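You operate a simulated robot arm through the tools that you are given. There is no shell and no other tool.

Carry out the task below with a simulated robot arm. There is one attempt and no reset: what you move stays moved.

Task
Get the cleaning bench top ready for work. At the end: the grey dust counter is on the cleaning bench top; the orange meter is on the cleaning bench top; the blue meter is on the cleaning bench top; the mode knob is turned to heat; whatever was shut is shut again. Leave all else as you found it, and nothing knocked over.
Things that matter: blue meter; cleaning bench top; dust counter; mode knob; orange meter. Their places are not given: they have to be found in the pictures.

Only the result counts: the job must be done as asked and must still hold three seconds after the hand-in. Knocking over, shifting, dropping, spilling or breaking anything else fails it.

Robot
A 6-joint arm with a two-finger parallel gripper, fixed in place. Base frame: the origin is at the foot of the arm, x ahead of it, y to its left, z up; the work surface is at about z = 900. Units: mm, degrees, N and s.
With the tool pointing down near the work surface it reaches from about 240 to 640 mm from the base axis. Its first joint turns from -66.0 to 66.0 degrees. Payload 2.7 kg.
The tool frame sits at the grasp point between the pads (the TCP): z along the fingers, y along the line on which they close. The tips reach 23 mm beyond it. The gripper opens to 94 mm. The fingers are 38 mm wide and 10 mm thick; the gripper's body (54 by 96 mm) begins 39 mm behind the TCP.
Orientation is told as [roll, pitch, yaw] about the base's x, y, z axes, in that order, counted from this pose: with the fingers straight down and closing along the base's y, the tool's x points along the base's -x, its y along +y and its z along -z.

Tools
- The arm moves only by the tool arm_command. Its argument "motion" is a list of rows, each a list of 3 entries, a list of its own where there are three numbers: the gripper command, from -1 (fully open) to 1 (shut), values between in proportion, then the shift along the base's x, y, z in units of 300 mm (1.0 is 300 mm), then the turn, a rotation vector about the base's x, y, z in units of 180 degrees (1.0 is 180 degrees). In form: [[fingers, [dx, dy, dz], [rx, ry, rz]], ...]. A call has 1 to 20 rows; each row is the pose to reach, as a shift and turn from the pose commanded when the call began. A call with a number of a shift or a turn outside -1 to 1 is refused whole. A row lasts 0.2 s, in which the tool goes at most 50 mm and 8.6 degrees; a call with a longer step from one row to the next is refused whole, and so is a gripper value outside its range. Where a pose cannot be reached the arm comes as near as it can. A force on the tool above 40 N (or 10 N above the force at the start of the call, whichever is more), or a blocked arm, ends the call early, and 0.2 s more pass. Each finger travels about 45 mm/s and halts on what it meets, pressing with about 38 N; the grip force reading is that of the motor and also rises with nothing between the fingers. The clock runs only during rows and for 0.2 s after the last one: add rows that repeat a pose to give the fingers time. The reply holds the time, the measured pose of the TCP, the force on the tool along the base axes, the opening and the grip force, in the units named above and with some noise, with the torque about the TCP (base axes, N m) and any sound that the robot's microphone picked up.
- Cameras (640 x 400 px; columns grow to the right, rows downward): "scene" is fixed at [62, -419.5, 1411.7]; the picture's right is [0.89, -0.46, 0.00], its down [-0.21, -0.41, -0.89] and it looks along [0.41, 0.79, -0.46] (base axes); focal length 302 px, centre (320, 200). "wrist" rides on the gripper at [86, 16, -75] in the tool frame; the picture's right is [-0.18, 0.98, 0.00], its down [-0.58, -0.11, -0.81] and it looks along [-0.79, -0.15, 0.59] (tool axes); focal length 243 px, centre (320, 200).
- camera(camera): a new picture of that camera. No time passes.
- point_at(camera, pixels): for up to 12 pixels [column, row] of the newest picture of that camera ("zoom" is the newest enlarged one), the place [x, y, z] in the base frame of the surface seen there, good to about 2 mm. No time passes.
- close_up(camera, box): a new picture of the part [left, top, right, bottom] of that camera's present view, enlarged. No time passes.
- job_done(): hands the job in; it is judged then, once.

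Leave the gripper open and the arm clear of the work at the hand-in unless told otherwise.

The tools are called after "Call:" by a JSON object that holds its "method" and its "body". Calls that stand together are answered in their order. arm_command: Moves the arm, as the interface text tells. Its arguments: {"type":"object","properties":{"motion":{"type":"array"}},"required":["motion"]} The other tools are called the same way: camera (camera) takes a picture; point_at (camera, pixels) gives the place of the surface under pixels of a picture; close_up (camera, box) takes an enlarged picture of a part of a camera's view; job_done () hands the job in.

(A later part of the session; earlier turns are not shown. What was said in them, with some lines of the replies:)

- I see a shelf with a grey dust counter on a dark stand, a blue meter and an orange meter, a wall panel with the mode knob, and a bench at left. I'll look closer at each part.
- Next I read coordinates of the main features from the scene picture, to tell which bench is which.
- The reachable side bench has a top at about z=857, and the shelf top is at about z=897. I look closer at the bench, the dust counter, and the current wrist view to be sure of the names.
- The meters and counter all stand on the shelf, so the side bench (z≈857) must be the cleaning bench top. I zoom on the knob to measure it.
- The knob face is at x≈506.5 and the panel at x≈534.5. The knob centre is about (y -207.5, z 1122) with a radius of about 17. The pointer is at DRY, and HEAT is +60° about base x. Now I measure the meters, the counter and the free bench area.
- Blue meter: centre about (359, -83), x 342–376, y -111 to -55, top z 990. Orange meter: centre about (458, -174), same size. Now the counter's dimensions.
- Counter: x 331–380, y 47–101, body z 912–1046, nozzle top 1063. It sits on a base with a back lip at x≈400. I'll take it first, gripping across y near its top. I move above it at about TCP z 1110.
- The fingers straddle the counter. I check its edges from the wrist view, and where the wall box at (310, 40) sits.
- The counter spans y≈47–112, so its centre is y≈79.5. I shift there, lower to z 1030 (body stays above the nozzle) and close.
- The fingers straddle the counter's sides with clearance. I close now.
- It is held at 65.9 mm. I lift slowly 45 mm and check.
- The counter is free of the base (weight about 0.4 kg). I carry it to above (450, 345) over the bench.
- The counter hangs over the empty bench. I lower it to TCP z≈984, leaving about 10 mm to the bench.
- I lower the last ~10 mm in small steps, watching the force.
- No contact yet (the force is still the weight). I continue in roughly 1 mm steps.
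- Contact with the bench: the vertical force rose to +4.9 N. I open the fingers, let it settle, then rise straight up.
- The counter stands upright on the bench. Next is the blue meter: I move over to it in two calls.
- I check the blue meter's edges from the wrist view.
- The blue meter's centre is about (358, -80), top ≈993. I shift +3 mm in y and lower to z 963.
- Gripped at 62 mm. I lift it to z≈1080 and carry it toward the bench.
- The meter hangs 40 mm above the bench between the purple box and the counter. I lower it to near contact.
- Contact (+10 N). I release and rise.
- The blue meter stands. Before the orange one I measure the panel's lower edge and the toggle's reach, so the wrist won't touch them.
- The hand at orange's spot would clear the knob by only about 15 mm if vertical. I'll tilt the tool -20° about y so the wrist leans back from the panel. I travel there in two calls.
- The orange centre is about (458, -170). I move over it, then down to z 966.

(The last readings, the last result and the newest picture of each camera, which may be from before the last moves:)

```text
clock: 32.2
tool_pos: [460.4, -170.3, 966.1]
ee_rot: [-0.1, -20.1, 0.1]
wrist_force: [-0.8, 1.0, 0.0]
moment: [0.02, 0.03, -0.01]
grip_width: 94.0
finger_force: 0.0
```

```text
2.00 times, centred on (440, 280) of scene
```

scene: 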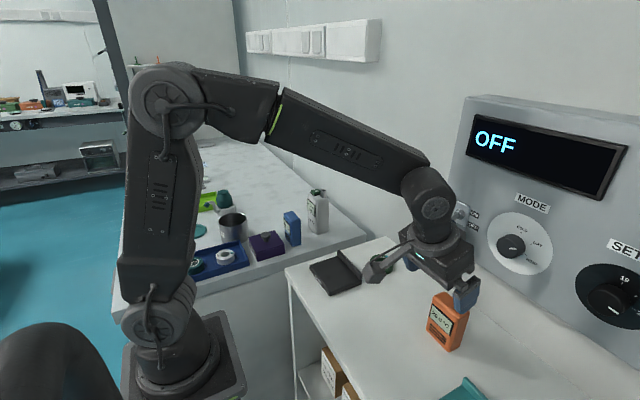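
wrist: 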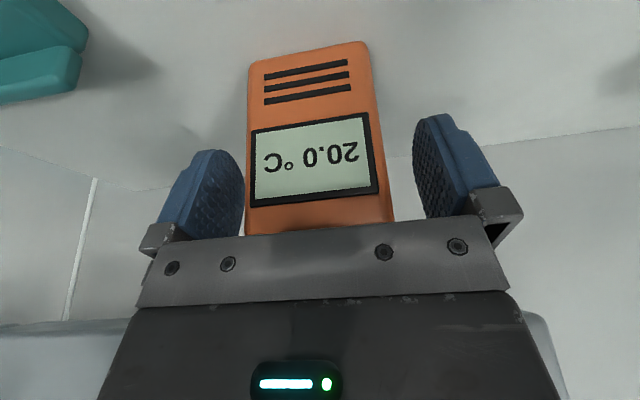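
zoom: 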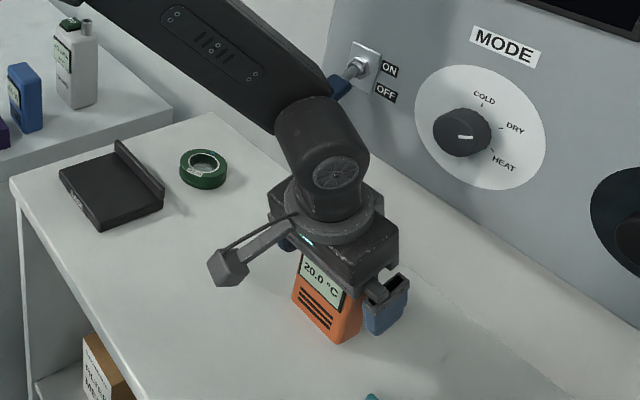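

The fingers straddle the orange meter. I close and lift a little.

Call:
{"method": "arm_command", "body": {"motion": [[1, [0, 0, 0], [0, 0, 0]], [1, [0, 0, 0], [0, 0, 0]], [1, [0, 0, 0], [0, 0, 0]], [1, [0, 0, 0], [0, 0, 0]], [1, [0, 0, 0], [0, 0, 0]], [1, [0, 0, 0.02], [0, 0, 0]], [1, [0, 0, 0.06], [0, 0, 0]], [1, [0, 0, 0.1], [0, 0, 0]], [1, [0, 0, 0.1], [0, 0, 0]]]}}

Call:
{"method": "close_up", "body": {"camera": "scene", "box": [360, 180, 520, 380]}}

```text
clock: 34.2
tool_pos: [459.9, -169.0, 995.9]
ee_rot: [0.0, -20.1, 0.0]
wrist_force: [0.3, -0.1, -1.0]
moment: [-0.01, -0.02, -0.02]
grip_width: 61.5
finger_force: 38.2
```

```text
2.00 times, centred on (440, 280) of scene
```

zoom: 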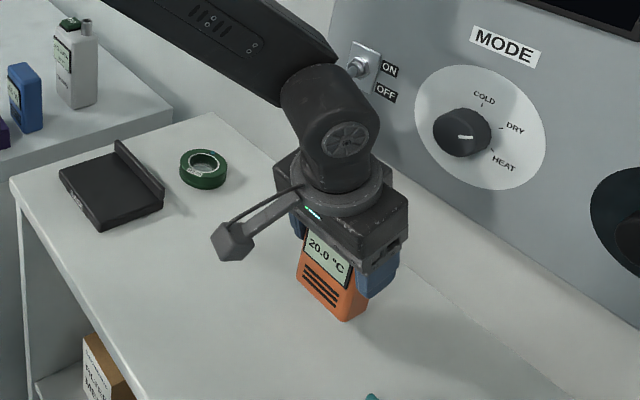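

Gripped (61.5 mm) and lifted clean. I back away from the panel, rise, and carry it to the bench spot (375, 445).

Call:
{"method": "arm_command", "body": {"motion": [[1, [-0.08, 0, 0.03], [0, 0, 0]], [1, [-0.18, 0.02, 0.1], [0, 0, 0]], [1, [-0.26, 0.07, 0.2], [0, 0, 0]], [1, [-0.283, 0.15, 0.3], [0, 0, 0]], [1, [-0.283, 0.28, 0.36], [0, 0, 0]], [1, [-0.283, 0.43, 0.38], [0, 0, 0]], [1, [-0.283, 0.58, 0.38], [0, 0, 0]], [1, [-0.283, 0.73, 0.38], [0, 0, 0]], [1, [-0.283, 0.88, 0.38], [0, 0, 0]], [1, [-0.283, 1.0, 0.38], [0, 0, 0]]]}}

Call:
{"method": "arm_command", "body": {"motion": [[1, [0, 0.13, 0], [0, 0, 0]], [1, [0, 0.27, 0], [0, 0, 0]], [1, [0, 0.41, 0], [0, 0, 0]], [1, [0, 0.55, 0], [0, 0, 0]], [1, [0, 0.69, 0], [0, 0, 0]], [1, [0, 0.83, 0], [0, 0, 0]], [1, [0, 0.94, 0], [0, 0, 0]], [1, [0, 1.0, 0], [0, 0, 0]], [1, [0, 1.0, 0], [0, 0, 0]]]}}

Call:
{"method": "camera", "body": {"camera": "scene"}}

Call:
{"method": "camera", "body": {"camera": "wrist"}}

```text
clock: 36.4
tool_pos: [374.2, 129.2, 1110.4]
ee_rot: [0.0, -20.1, 0.1]
wrist_force: [-0.2, 1.0, -1.0]
moment: [0.01, 0.01, -0.04]
grip_width: 61.8
finger_force: 37.9
```

```text
clock: 38.4
tool_pos: [373.7, 431.3, 1108.6]
ee_rot: [-0.1, -20.0, 0.1]
wrist_force: [-0.2, 0.3, -1.5]
moment: [0.0, 0.01, 0.02]
grip_width: 61.4
finger_force: 37.8
```

```text
taken
```

scene: 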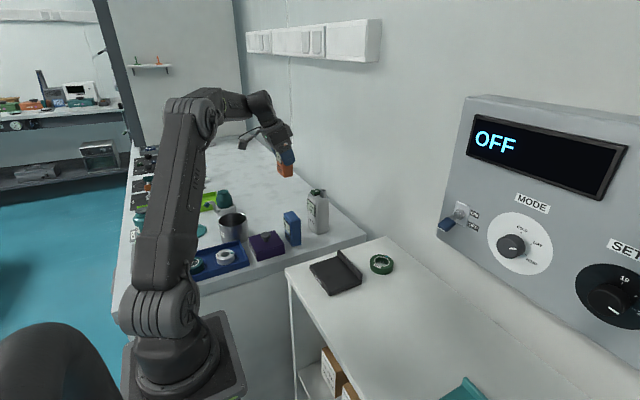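

```text
taken
```

wrist: 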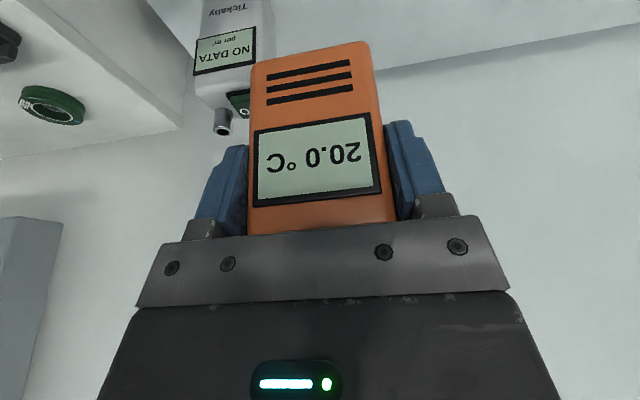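

I shift to y≈448 and lower to about 12 mm above the bench.

Call:
{"method": "arm_command", "body": {"motion": [[1, [0, 0.057, -0.05], [0, 0, 0]], [1, [0, 0.057, -0.18], [0, 0, 0]], [1, [0, 0.057, -0.31], [0, 0, 0]], [1, [0, 0.057, -0.43], [0, 0, 0]], [1, [0, 0.057, -0.53], [0, 0, 0]], [1, [0, 0.057, -0.575], [0, 0, 0]], [1, [0, 0.057, -0.575], [0, 0, 0]]]}}

Call:
{"method": "close_up", "body": {"camera": "scene", "box": [190, 110, 350, 270]}}

Call:
{"method": "camera", "body": {"camera": "wrist"}}

```text
clock: 40.0
tool_pos: [375.1, 448.1, 939.3]
ee_rot: [0.0, -20.2, 0.1]
wrist_force: [0.5, 0.3, -1.1]
moment: [0.02, 0.01, 0.0]
grip_width: 61.7
finger_force: 37.9
```

```text
2.50 times, centred on (270, 190) of scene
```

zoom: 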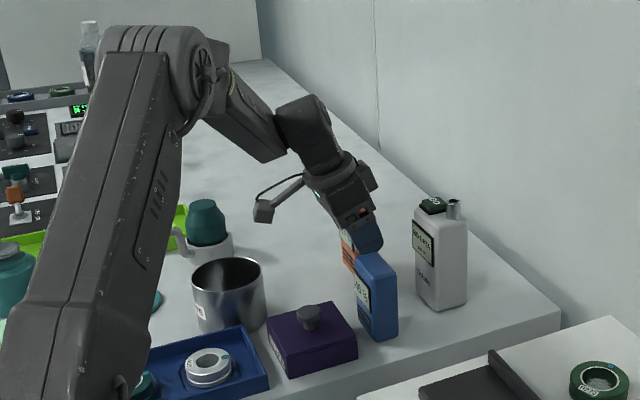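

```text
taken
```

wrist: 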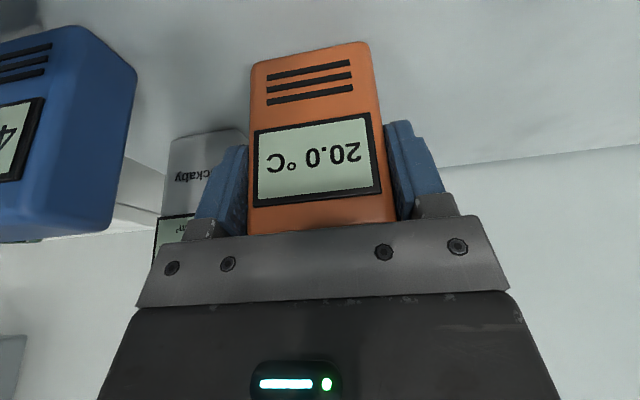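

The gap to the blue meter and counter is fine. I lower in small steps to contact.

Call:
{"method": "arm_command", "body": {"motion": [[1, [0, 0, -0.015], [0, 0, 0]], [1, [0, 0, -0.027], [0, 0, 0]], [1, [0, 0, -0.035], [0, 0, 0]], [1, [0, 0, -0.039], [0, 0, 0]], [1, [0, 0, -0.042], [0, 0, 0]], [1, [0, 0, -0.042], [0, 0, 0]]]}}

```text
clock: 41.4
tool_pos: [376.0, 448.4, 926.7]
ee_rot: [0.1, -20.1, 0.1]
wrist_force: [-2.0, -2.7, 8.3]
moment: [-0.38, 0.15, -0.06]
grip_width: 61.7
finger_force: 37.8
```

Contact (+8 N). I release and rise.

Call:
{"method": "arm_command", "body": {"motion": [[0.2, [0, 0, 0.001], [0, 0, 0]], [-1, [0, 0, 0.001], [0, 0, 0]], [-1, [0, 0, 0.001], [0, 0, 0]], [-1, [0, 0, 0.001], [0, 0, 0]], [-1, [0, 0, 0.05], [0, 0, 0]], [-1, [0, 0, 0.15], [0, 0, 0]], [-1, [0, 0, 0.3], [0, 0, 0]], [-1, [0, 0, 0.45], [0, 0, 0]], [-1, [0, 0, 0.6], [0, 0, 0]], [-1, [0, 0, 0.75], [0, 0, 0]], [-1, [0, 0, 0.75], [0, 0, 0]]]}}

Call:
{"method": "camera", "body": {"camera": "scene"}}

Call:
{"method": "close_up", "body": {"camera": "scene", "box": [190, 150, 370, 290]}}

```text
clock: 43.8
tool_pos: [376.1, 448.6, 1151.6]
ee_rot: [0.0, -20.0, 0.0]
wrist_force: [0.0, 0.4, 1.2]
moment: [0.03, -0.03, 0.01]
grip_width: 93.9
finger_force: 0.1
```

```text
taken
```

scene: 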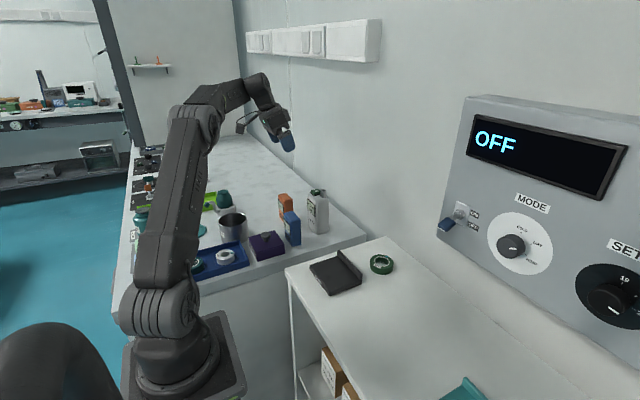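

```text
2.86 times, centred on (280, 220) of scene
```

zoom: 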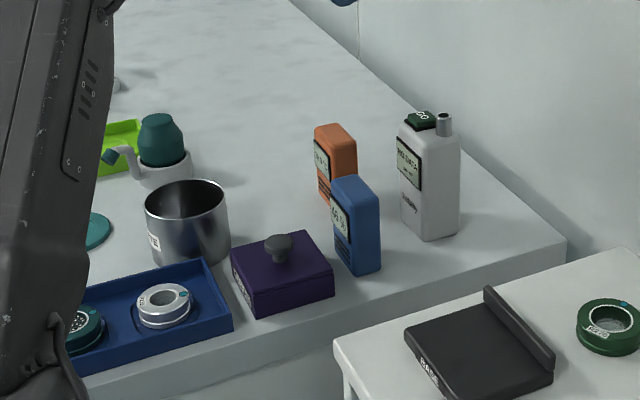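

All three stand upright on the bench. Next is the mode knob: I swing back toward it at height, then turn the tool to point forward (-90° about y in total).

Call:
{"method": "arm_command", "body": {"motion": [[-1, [0, -0.1, 0.03], [0, 0, 0]], [-1, [0, -0.24, 0.06], [0, 0, 0]], [-1, [0, -0.39, 0.06], [0, 0, 0]], [-1, [0, -0.54, 0.06], [0, 0, 0]], [-1, [0, -0.69, 0.06], [0, 0, 0]], [-1, [0, -0.84, 0.06], [0, 0, 0]], [-1, [0, -0.96, 0.06], [0, 0, 0]]]}}

Call:
{"method": "arm_command", "body": {"motion": [[-1, [0, -0.12, 0], [0, -0.04, 0]], [-1, [0, -0.25, 0], [0, -0.08, 0]], [-1, [0, -0.38, 0], [0, -0.12, 0]], [-1, [0, -0.51, 0], [0, -0.16, 0]], [-1, [0, -0.64, 0], [0, -0.2, 0]], [-1, [0, -0.76, 0], [0, -0.24, 0]], [-1, [0, -0.86, 0], [0, -0.28, 0]], [-1, [0, -0.95, 0], [0, -0.32, 0]], [-1, [0, -0.95, 0], [0, -0.36, 0]], [-1, [0, -0.95, 0], [0, -0.389, 0]], [-1, [0, -0.95, 0], [0, -0.389, 0]]]}}

Call:
{"method": "camera", "body": {"camera": "scene"}}

Call:
{"method": "camera", "body": {"camera": "wrist"}}

```text
clock: 45.4
tool_pos: [373.4, 158.3, 1165.5]
ee_rot: [0.0, -20.1, 0.3]
wrist_force: [0.1, 1.2, -0.1]
moment: [0.03, 0.01, 0.01]
grip_width: 93.9
finger_force: 0.0
```

```text
clock: 47.8
tool_pos: [372.7, -124.4, 1168.3]
ee_rot: [-138.0, -89.8, 138.1]
wrist_force: [0.0, 0.1, 0.1]
moment: [0.06, -0.01, -0.02]
grip_width: 94.0
finger_force: 0.1
out of reach, approached as far as the arm can: row 6, 7
```

```text
taken
```

scene: 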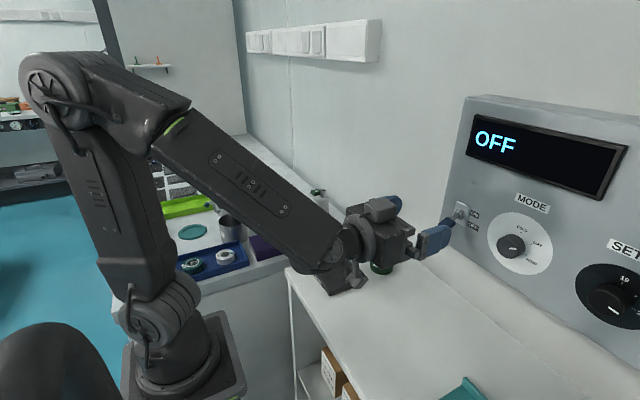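

```text
taken
```

wrist: 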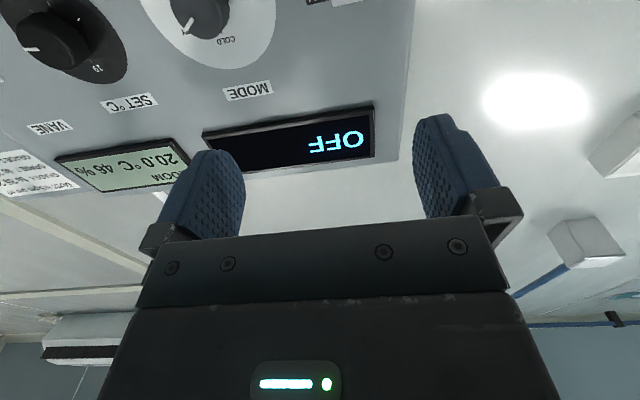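

The tool now points forward at the panel. I align with the knob axis (y -207.5, z 1122) at x≈430, roll -20° to pre-load the turn range, and part-close the fingers to about 66 mm.

Call:
{"method": "arm_command", "body": {"motion": [[-0.4, [0, -0.12, -0.05], [-0.03, 0, 0]], [-0.4, [0, -0.24, -0.12], [-0.07, 0, 0]], [-0.4, [0.05, -0.277, -0.154], [-0.111, 0, 0]], [-0.4, [0.13, -0.277, -0.154], [-0.111, 0, 0]], [-0.4, [0.19, -0.277, -0.154], [-0.111, 0, 0]], [-0.4, [0.19, -0.277, -0.154], [-0.111, 0, 0]]]}}

Call:
{"method": "camera", "body": {"camera": "scene"}}

Call:
{"method": "close_up", "body": {"camera": "scene", "box": [400, 170, 580, 310]}}

Call:
{"method": "camera", "body": {"camera": "wrist"}}

```text
clock: 49.2
tool_pos: [432.2, -207.4, 1121.9]
ee_rot: [-90.1, -69.7, 90.2]
wrist_force: [0.4, -0.5, -0.6]
moment: [0.01, 0.03, 0.04]
grip_width: 66.0
finger_force: 0.0
```

```text
taken
```

scene: 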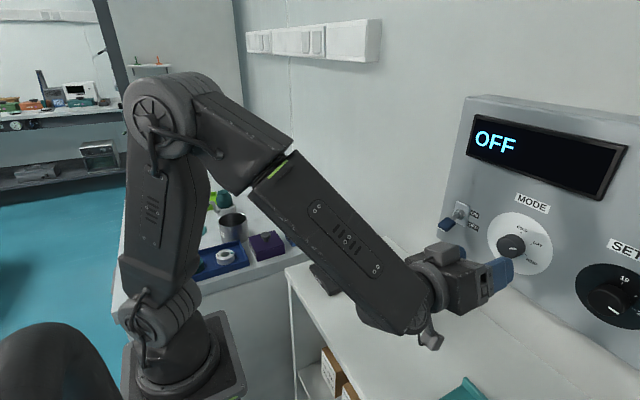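

```text
2.86 times, centred on (490, 240) of scene
```

zoom: 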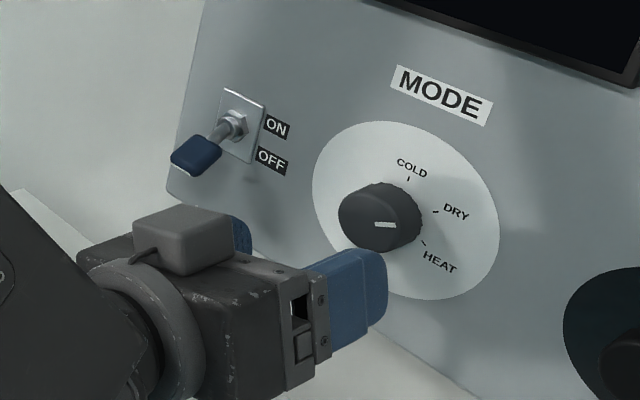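

```text
taken
```

wrist: 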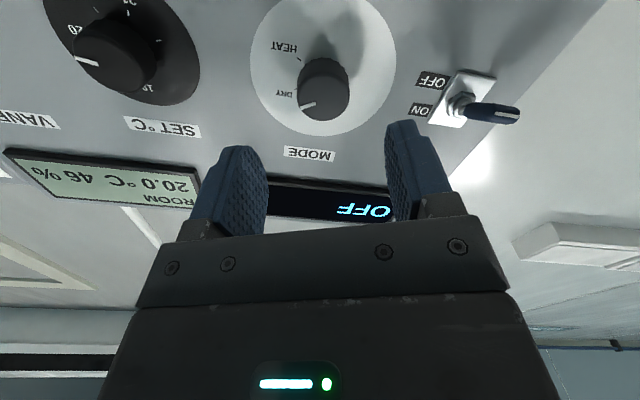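

From the wrist I see the knob at (325, 90) between the finger lines. I double-check its centre and the ticks.

Call:
{"method": "point_at", "body": {"camera": "wrist", "pixels": [[300, 105], [322, 118], [346, 100], [323, 100], [304, 88], [347, 85], [308, 106], [300, 60], [293, 97], [325, 62], [475, 108], [515, 112]]}}

Call:
{"method": "close_up", "body": {"camera": "wrist", "box": [240, 0, 400, 150]}}

```text
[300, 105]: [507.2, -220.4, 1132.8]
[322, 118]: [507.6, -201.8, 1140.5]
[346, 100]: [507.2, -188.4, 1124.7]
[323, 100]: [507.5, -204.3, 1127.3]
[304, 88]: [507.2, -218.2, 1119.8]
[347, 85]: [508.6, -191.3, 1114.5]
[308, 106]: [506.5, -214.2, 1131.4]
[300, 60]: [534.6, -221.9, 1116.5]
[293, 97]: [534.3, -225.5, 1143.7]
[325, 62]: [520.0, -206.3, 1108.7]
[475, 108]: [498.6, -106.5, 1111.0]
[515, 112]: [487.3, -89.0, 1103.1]
```

```text
2.67 times, centred on (320, 75) of wrist
```

zoom: 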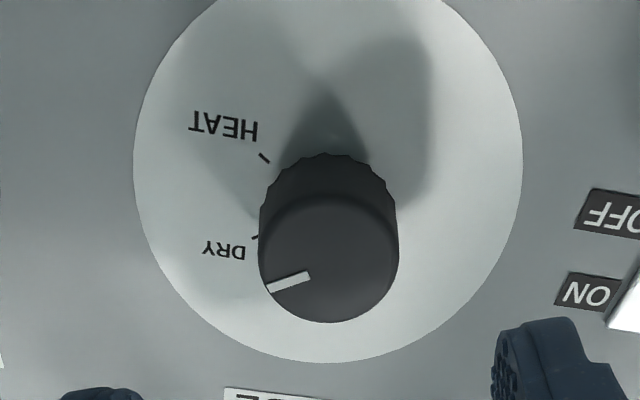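

Call:
{"method": "point_at", "body": {"camera": "zoom", "pixels": [[262, 255], [395, 255], [328, 319], [328, 202], [272, 288], [307, 275], [264, 158], [255, 238], [136, 190], [519, 160], [328, 358], [180, 310]]}}

```text
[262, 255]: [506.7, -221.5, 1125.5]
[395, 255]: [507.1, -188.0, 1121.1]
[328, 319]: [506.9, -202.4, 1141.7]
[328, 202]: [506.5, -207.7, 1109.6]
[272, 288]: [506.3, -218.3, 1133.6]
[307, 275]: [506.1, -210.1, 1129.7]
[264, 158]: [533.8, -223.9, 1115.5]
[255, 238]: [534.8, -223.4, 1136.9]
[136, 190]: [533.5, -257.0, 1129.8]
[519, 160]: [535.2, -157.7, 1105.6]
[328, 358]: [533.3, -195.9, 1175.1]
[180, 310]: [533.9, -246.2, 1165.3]
```

The knob centre averages (-206.3, 1123.3). I correct slightly and advance to x≈505 (tips at about 528, panel at 534.5).

Call:
{"method": "arm_command", "body": {"motion": [[-0.4, [0.05, 0.004, 0.005], [0, 0, 0]], [-0.4, [0.12, 0.004, 0.005], [0, 0, 0]], [-0.4, [0.18, 0.004, 0.005], [0, 0, 0]], [-0.4, [0.22, 0.004, 0.005], [0, 0, 0]], [-0.4, [0.243, 0.004, 0.005], [0, 0, 0]], [-0.4, [0.243, 0.004, 0.005], [0, 0, 0]]]}}

Call:
{"method": "camera", "body": {"camera": "wrist"}}

Call:
{"method": "close_up", "body": {"camera": "scene", "box": [400, 170, 580, 310]}}

```text
clock: 50.6
tool_pos: [505.2, -208.1, 1123.1]
ee_rot: [-90.1, -69.9, 90.1]
wrist_force: [-0.2, 0.5, -0.5]
moment: [0.0, -0.01, -0.02]
grip_width: 65.8
finger_force: 0.1
```

```text
taken
```

wrist: 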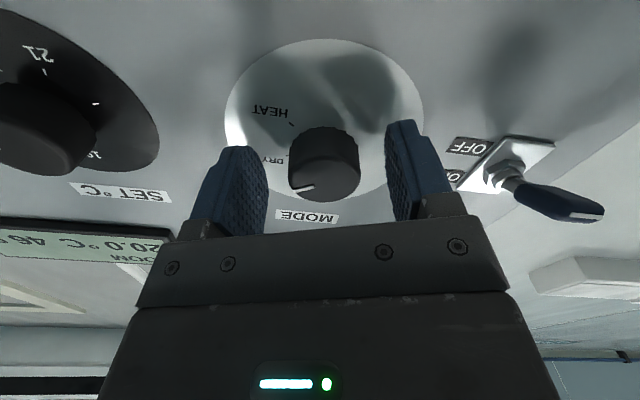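

```text
2.86 times, centred on (490, 240) of scene
```

zoom: 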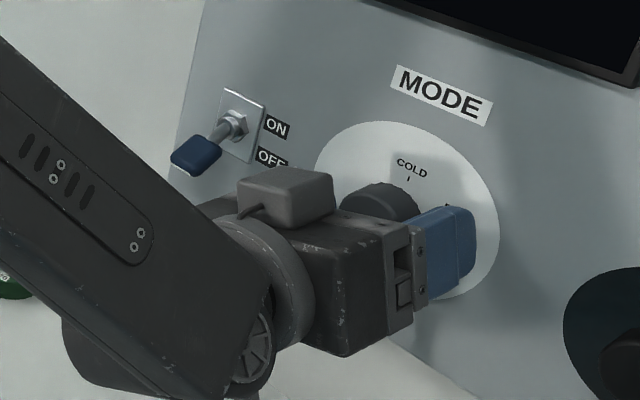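

The knob sits centred between the fingers. I close on it.

Call:
{"method": "arm_command", "body": {"motion": [[1, [0, 0, 0], [0, 0, 0]], [1, [0, 0, 0], [0, 0, 0]], [1, [0, 0, 0], [0, 0, 0]], [1, [0, 0, 0], [0, 0, 0]], [1, [0, 0, 0], [0, 0, 0]]]}}

Call:
{"method": "camera", "body": {"camera": "wrist"}}

```text
clock: 51.8
tool_pos: [505.4, -206.0, 1122.2]
ee_rot: [-89.9, -69.9, 90.2]
wrist_force: [-0.9, 13.2, -5.9]
moment: [-0.04, -0.41, 0.04]
grip_width: 35.1
finger_force: 45.0
```

```text
taken
```

wrist: 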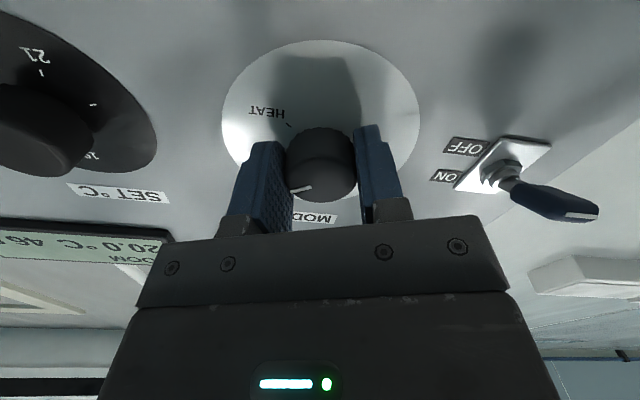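

The grip on the knob is 35 mm. A side force of about 14 N shows a ~2 mm offset. I relieve that first, then turn +30° about x and check.

Call:
{"method": "arm_command", "body": {"motion": [[1, [0, 0.0063, -0.0023], [0, 0, 0]], [1, [0, 0.0063, -0.0023], [0.03, 0, 0]], [1, [0, 0.0063, -0.0023], [0.065, 0, 0]], [1, [0, 0.0063, -0.0023], [0.1, 0, 0]], [1, [0, 0.0063, -0.0023], [0.135, 0, 0]], [1, [0, 0.0063, -0.0023], [0.167, 0, 0]], [1, [0, 0.0063, -0.0023], [0.167, 0, 0]]]}}

Call:
{"method": "close_up", "body": {"camera": "wrist", "box": [200, 20, 440, 240]}}

```text
clock: 53.4
tool_pos: [505.3, -204.6, 1122.8]
ee_rot: [90.3, -80.0, -90.0]
wrist_force: [7.0, 15.1, -5.7]
moment: [-0.06, -0.06, -0.55]
grip_width: 35.1
finger_force: 45.2
```

```text
1.82 times, centred on (320, 130) of wrist
```

zoom: 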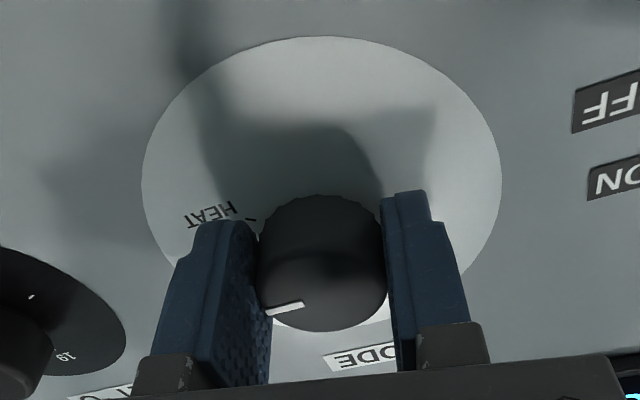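

The pointer moved along with the fingers, now about halfway. I turn another +30° to reach HEAT.

Call:
{"method": "arm_command", "body": {"motion": [[1, [0, 0, 0], [0.03, 0, 0]], [1, [0, 0, 0], [0.065, 0, 0]], [1, [0, 0, 0], [0.1, 0, 0]], [1, [0, 0, 0], [0.135, 0, 0]], [1, [0, 0, 0], [0.167, 0, 0]], [1, [0, 0, 0], [0.167, 0, 0]]]}}

Call:
{"method": "close_up", "body": {"camera": "wrist", "box": [200, 20, 440, 240]}}

Call:
{"method": "close_up", "body": {"camera": "scene", "box": [400, 150, 600, 310]}}

```text
clock: 54.8
tool_pos: [504.0, -203.0, 1123.1]
ee_rot: [90.1, -50.0, -89.9]
wrist_force: [2.9, 22.5, -3.1]
moment: [-0.03, -0.46, -0.24]
grip_width: 35.3
finger_force: 45.0
```

```text
1.82 times, centred on (320, 130) of wrist
```

zoom: 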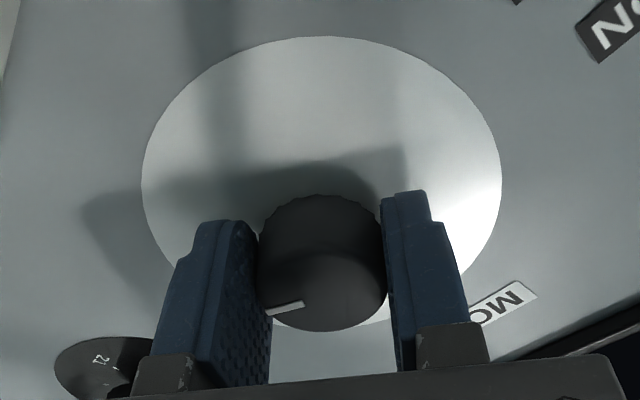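

```text
2.50 times, centred on (500, 230) of scene
```

zoom: 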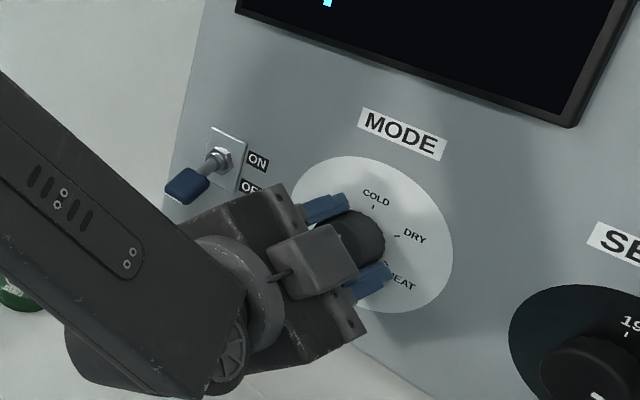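

The knob followed through 60°. I ease +2 mm in y to relieve the side force, then open the fingers and look.

Call:
{"method": "arm_command", "body": {"motion": [[1, [0, 0.007, 0], [0, 0, 0]], [1, [0, 0.007, 0], [0, 0, 0]], [-0.3, [0, 0.007, 0], [0, 0, 0]], [-0.3, [0, 0.007, 0], [0, 0, 0]], [-0.3, [0, 0.007, 0], [0, 0, 0]]]}}

Call:
{"method": "arm_command", "body": {"motion": [[-0.3, [-0.05, 0, 0], [0, 0, 0]], [-0.3, [-0.12, 0, 0], [0, 0, 0]], [-0.3, [-0.25, 0, 0], [0, 0, 0]], [-0.3, [-0.38, 0, 0], [0, 0, 0]], [-0.3, [-0.45, 0, 0], [0, 0, 0]], [-0.3, [-0.45, 0, 0], [0, 0, 0]]]}}

Call:
{"method": "camera", "body": {"camera": "scene"}}

Call:
{"method": "close_up", "body": {"camera": "scene", "box": [470, 205, 566, 265]}}

Call:
{"method": "camera", "body": {"camera": "wrist"}}

```text
clock: 56.0
tool_pos: [504.5, -203.8, 1123.0]
ee_rot: [90.1, -50.0, -90.2]
wrist_force: [-0.4, 0.0, 0.4]
moment: [0.01, -0.01, 0.0]
grip_width: 61.3
finger_force: 0.1
```

```text
clock: 57.4
tool_pos: [369.3, -203.7, 1121.7]
ee_rot: [90.2, -49.9, -90.1]
wrist_force: [0.5, 0.2, -0.1]
moment: [0.03, 0.0, -0.01]
grip_width: 61.1
finger_force: 0.1
```

```text
taken
```

scene: 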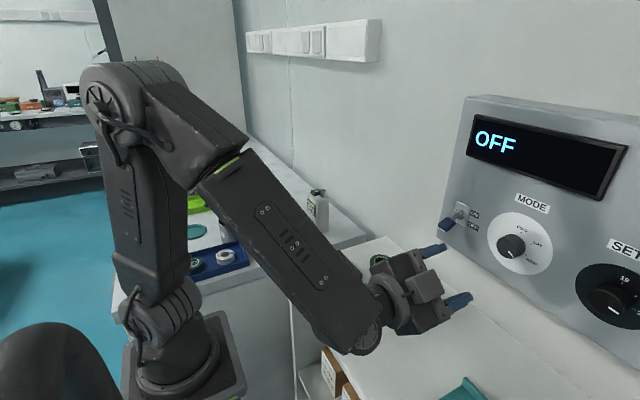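

```text
6.67 times, centred on (518, 235) of scene
```

zoom: 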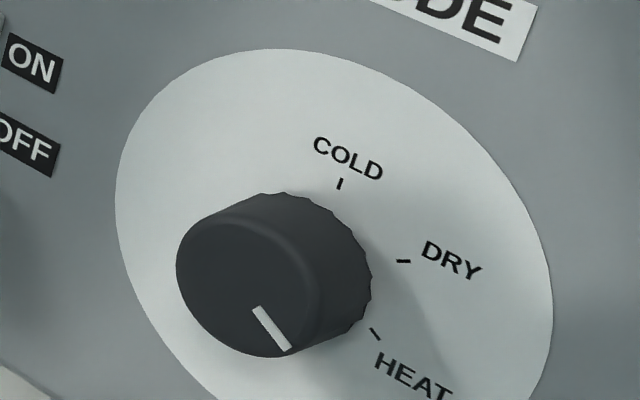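

```text
taken
```

wrist: 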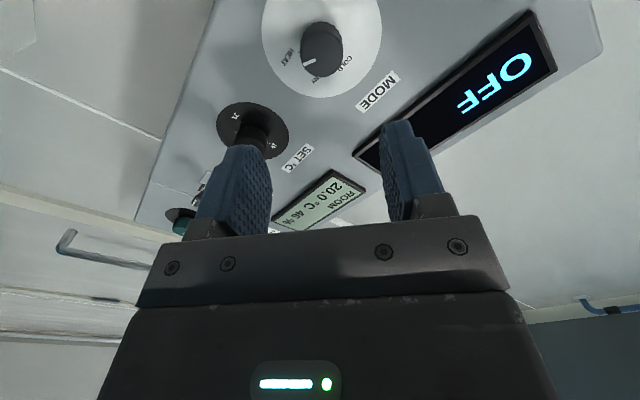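

The pointer now points down-right. I measure its angle against the tick for HEAT.

Call:
{"method": "point_at", "body": {"camera": "zoom", "pixels": [[257, 310], [287, 346], [272, 328], [340, 184], [403, 261], [375, 334], [378, 338], [370, 329]]}}

Call:
{"method": "close_up", "body": {"camera": "wrist", "box": [250, 0, 400, 110]}}

```text
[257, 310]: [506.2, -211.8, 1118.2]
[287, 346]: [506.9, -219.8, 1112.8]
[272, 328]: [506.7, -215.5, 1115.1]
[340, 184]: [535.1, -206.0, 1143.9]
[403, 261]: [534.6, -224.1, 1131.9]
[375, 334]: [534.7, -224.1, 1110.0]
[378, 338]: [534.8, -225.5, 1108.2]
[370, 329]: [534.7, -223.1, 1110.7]
```

```text
3.64 times, centred on (325, 55) of wrist
```

zoom: 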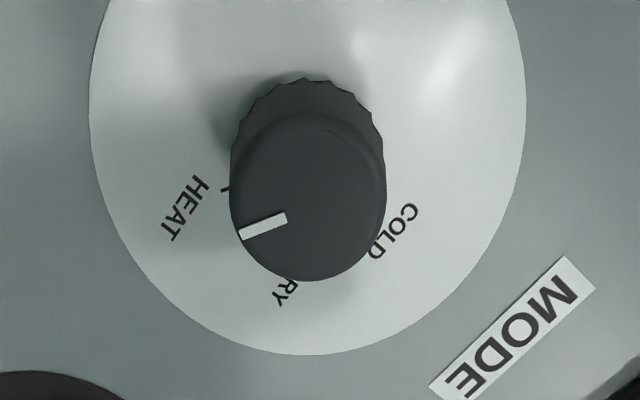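

The pointer measures about 124° from vertical and the HEAT tick about 121°, the same 60° step from DRY, so it is on HEAT. I open the gripper fully and lift the arm clear.

Call:
{"method": "arm_command", "body": {"motion": [[-1, [-0.05, 0.05, 0.08], [0, 0, 0]], [-1, [-0.1, 0.12, 0.18], [0, 0, 0]], [-1, [-0.12, 0.2, 0.3], [0, 0, 0]], [-1, [-0.12, 0.27, 0.4], [0, 0, 0]], [-1, [-0.12, 0.3, 0.45], [0, 0, 0]], [-1, [-0.12, 0.3, 0.45], [0, 0, 0]]]}}

Call:
{"method": "camera", "body": {"camera": "scene"}}

Call:
{"method": "close_up", "body": {"camera": "scene", "box": [180, 170, 400, 310]}}

Call:
{"method": "close_up", "body": {"camera": "scene", "box": [420, 170, 640, 350]}}

```text
clock: 58.8
tool_pos: [334.8, -114.9, 1257.3]
ee_rot: [90.2, -49.8, -90.2]
wrist_force: [0.1, 0.0, 0.3]
moment: [0.01, 0.0, -0.03]
grip_width: 93.8
finger_force: 0.1
```

```text
taken
```

scene: 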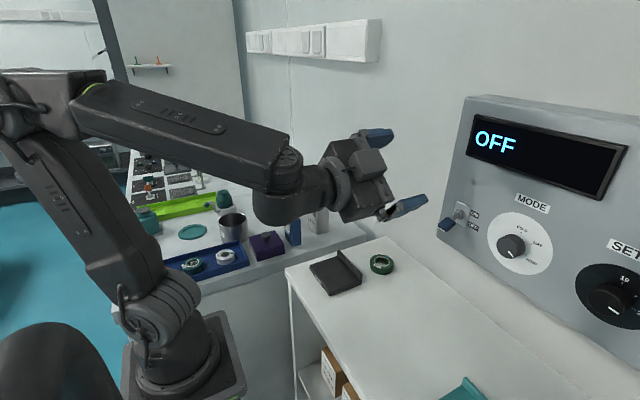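

```text
2.86 times, centred on (290, 240) of scene
```

zoom: 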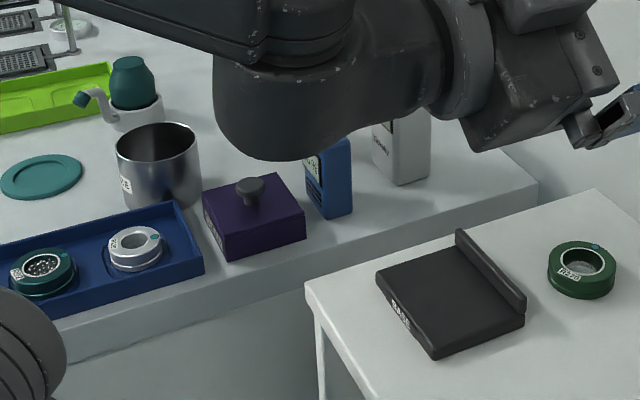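

```text
2.22 times, centred on (530, 260) of scene
```

zoom: 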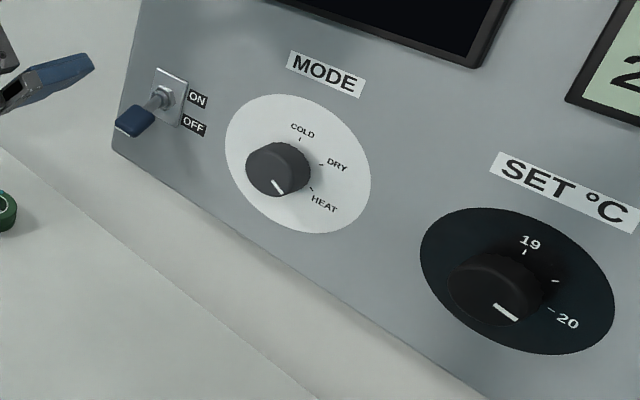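

The final check is good. The counter and both meters are upright on the bench, the mode pointer is on HEAT, and the toggle, set knob, base and tape are unchanged. Nothing was opened, the gripper is open and the arm is clear, so I hand in.

Call:
{"method": "job_done", "body": {}}

```text
The job is handed in.
```

The job is handed in. The dust counter, the blue meter and the orange meter are standing upright on the cleaning bench top, and the mode knob is on HEAT.

- **Which bench:** nothing in the pictures named the cleaning bench top. I took it to be the side bench, at about z = 856, because all three items started on the shelf and it was the only other work surface within reach.
- **Mode knob:** it started on DRY and I turned it 60°. Afterwards its pointer measured about 124° from vertical, and the HEAT mark is at about 121°.
- **Left as found:** in the last pictures the on/off switch, the set-temperature knob, the counter's base and the green tape looked undisturbed. I opened nothing, so nothing needed shutting.
- **Arm:** the gripper is open and the arm is clear of the work.

The last picture partly hid the counter and the blue meter behind the arm, and hid the orange meter completely. All three were standing upright in the picture taken after I placed the orange meter, and I did not touch them after that.
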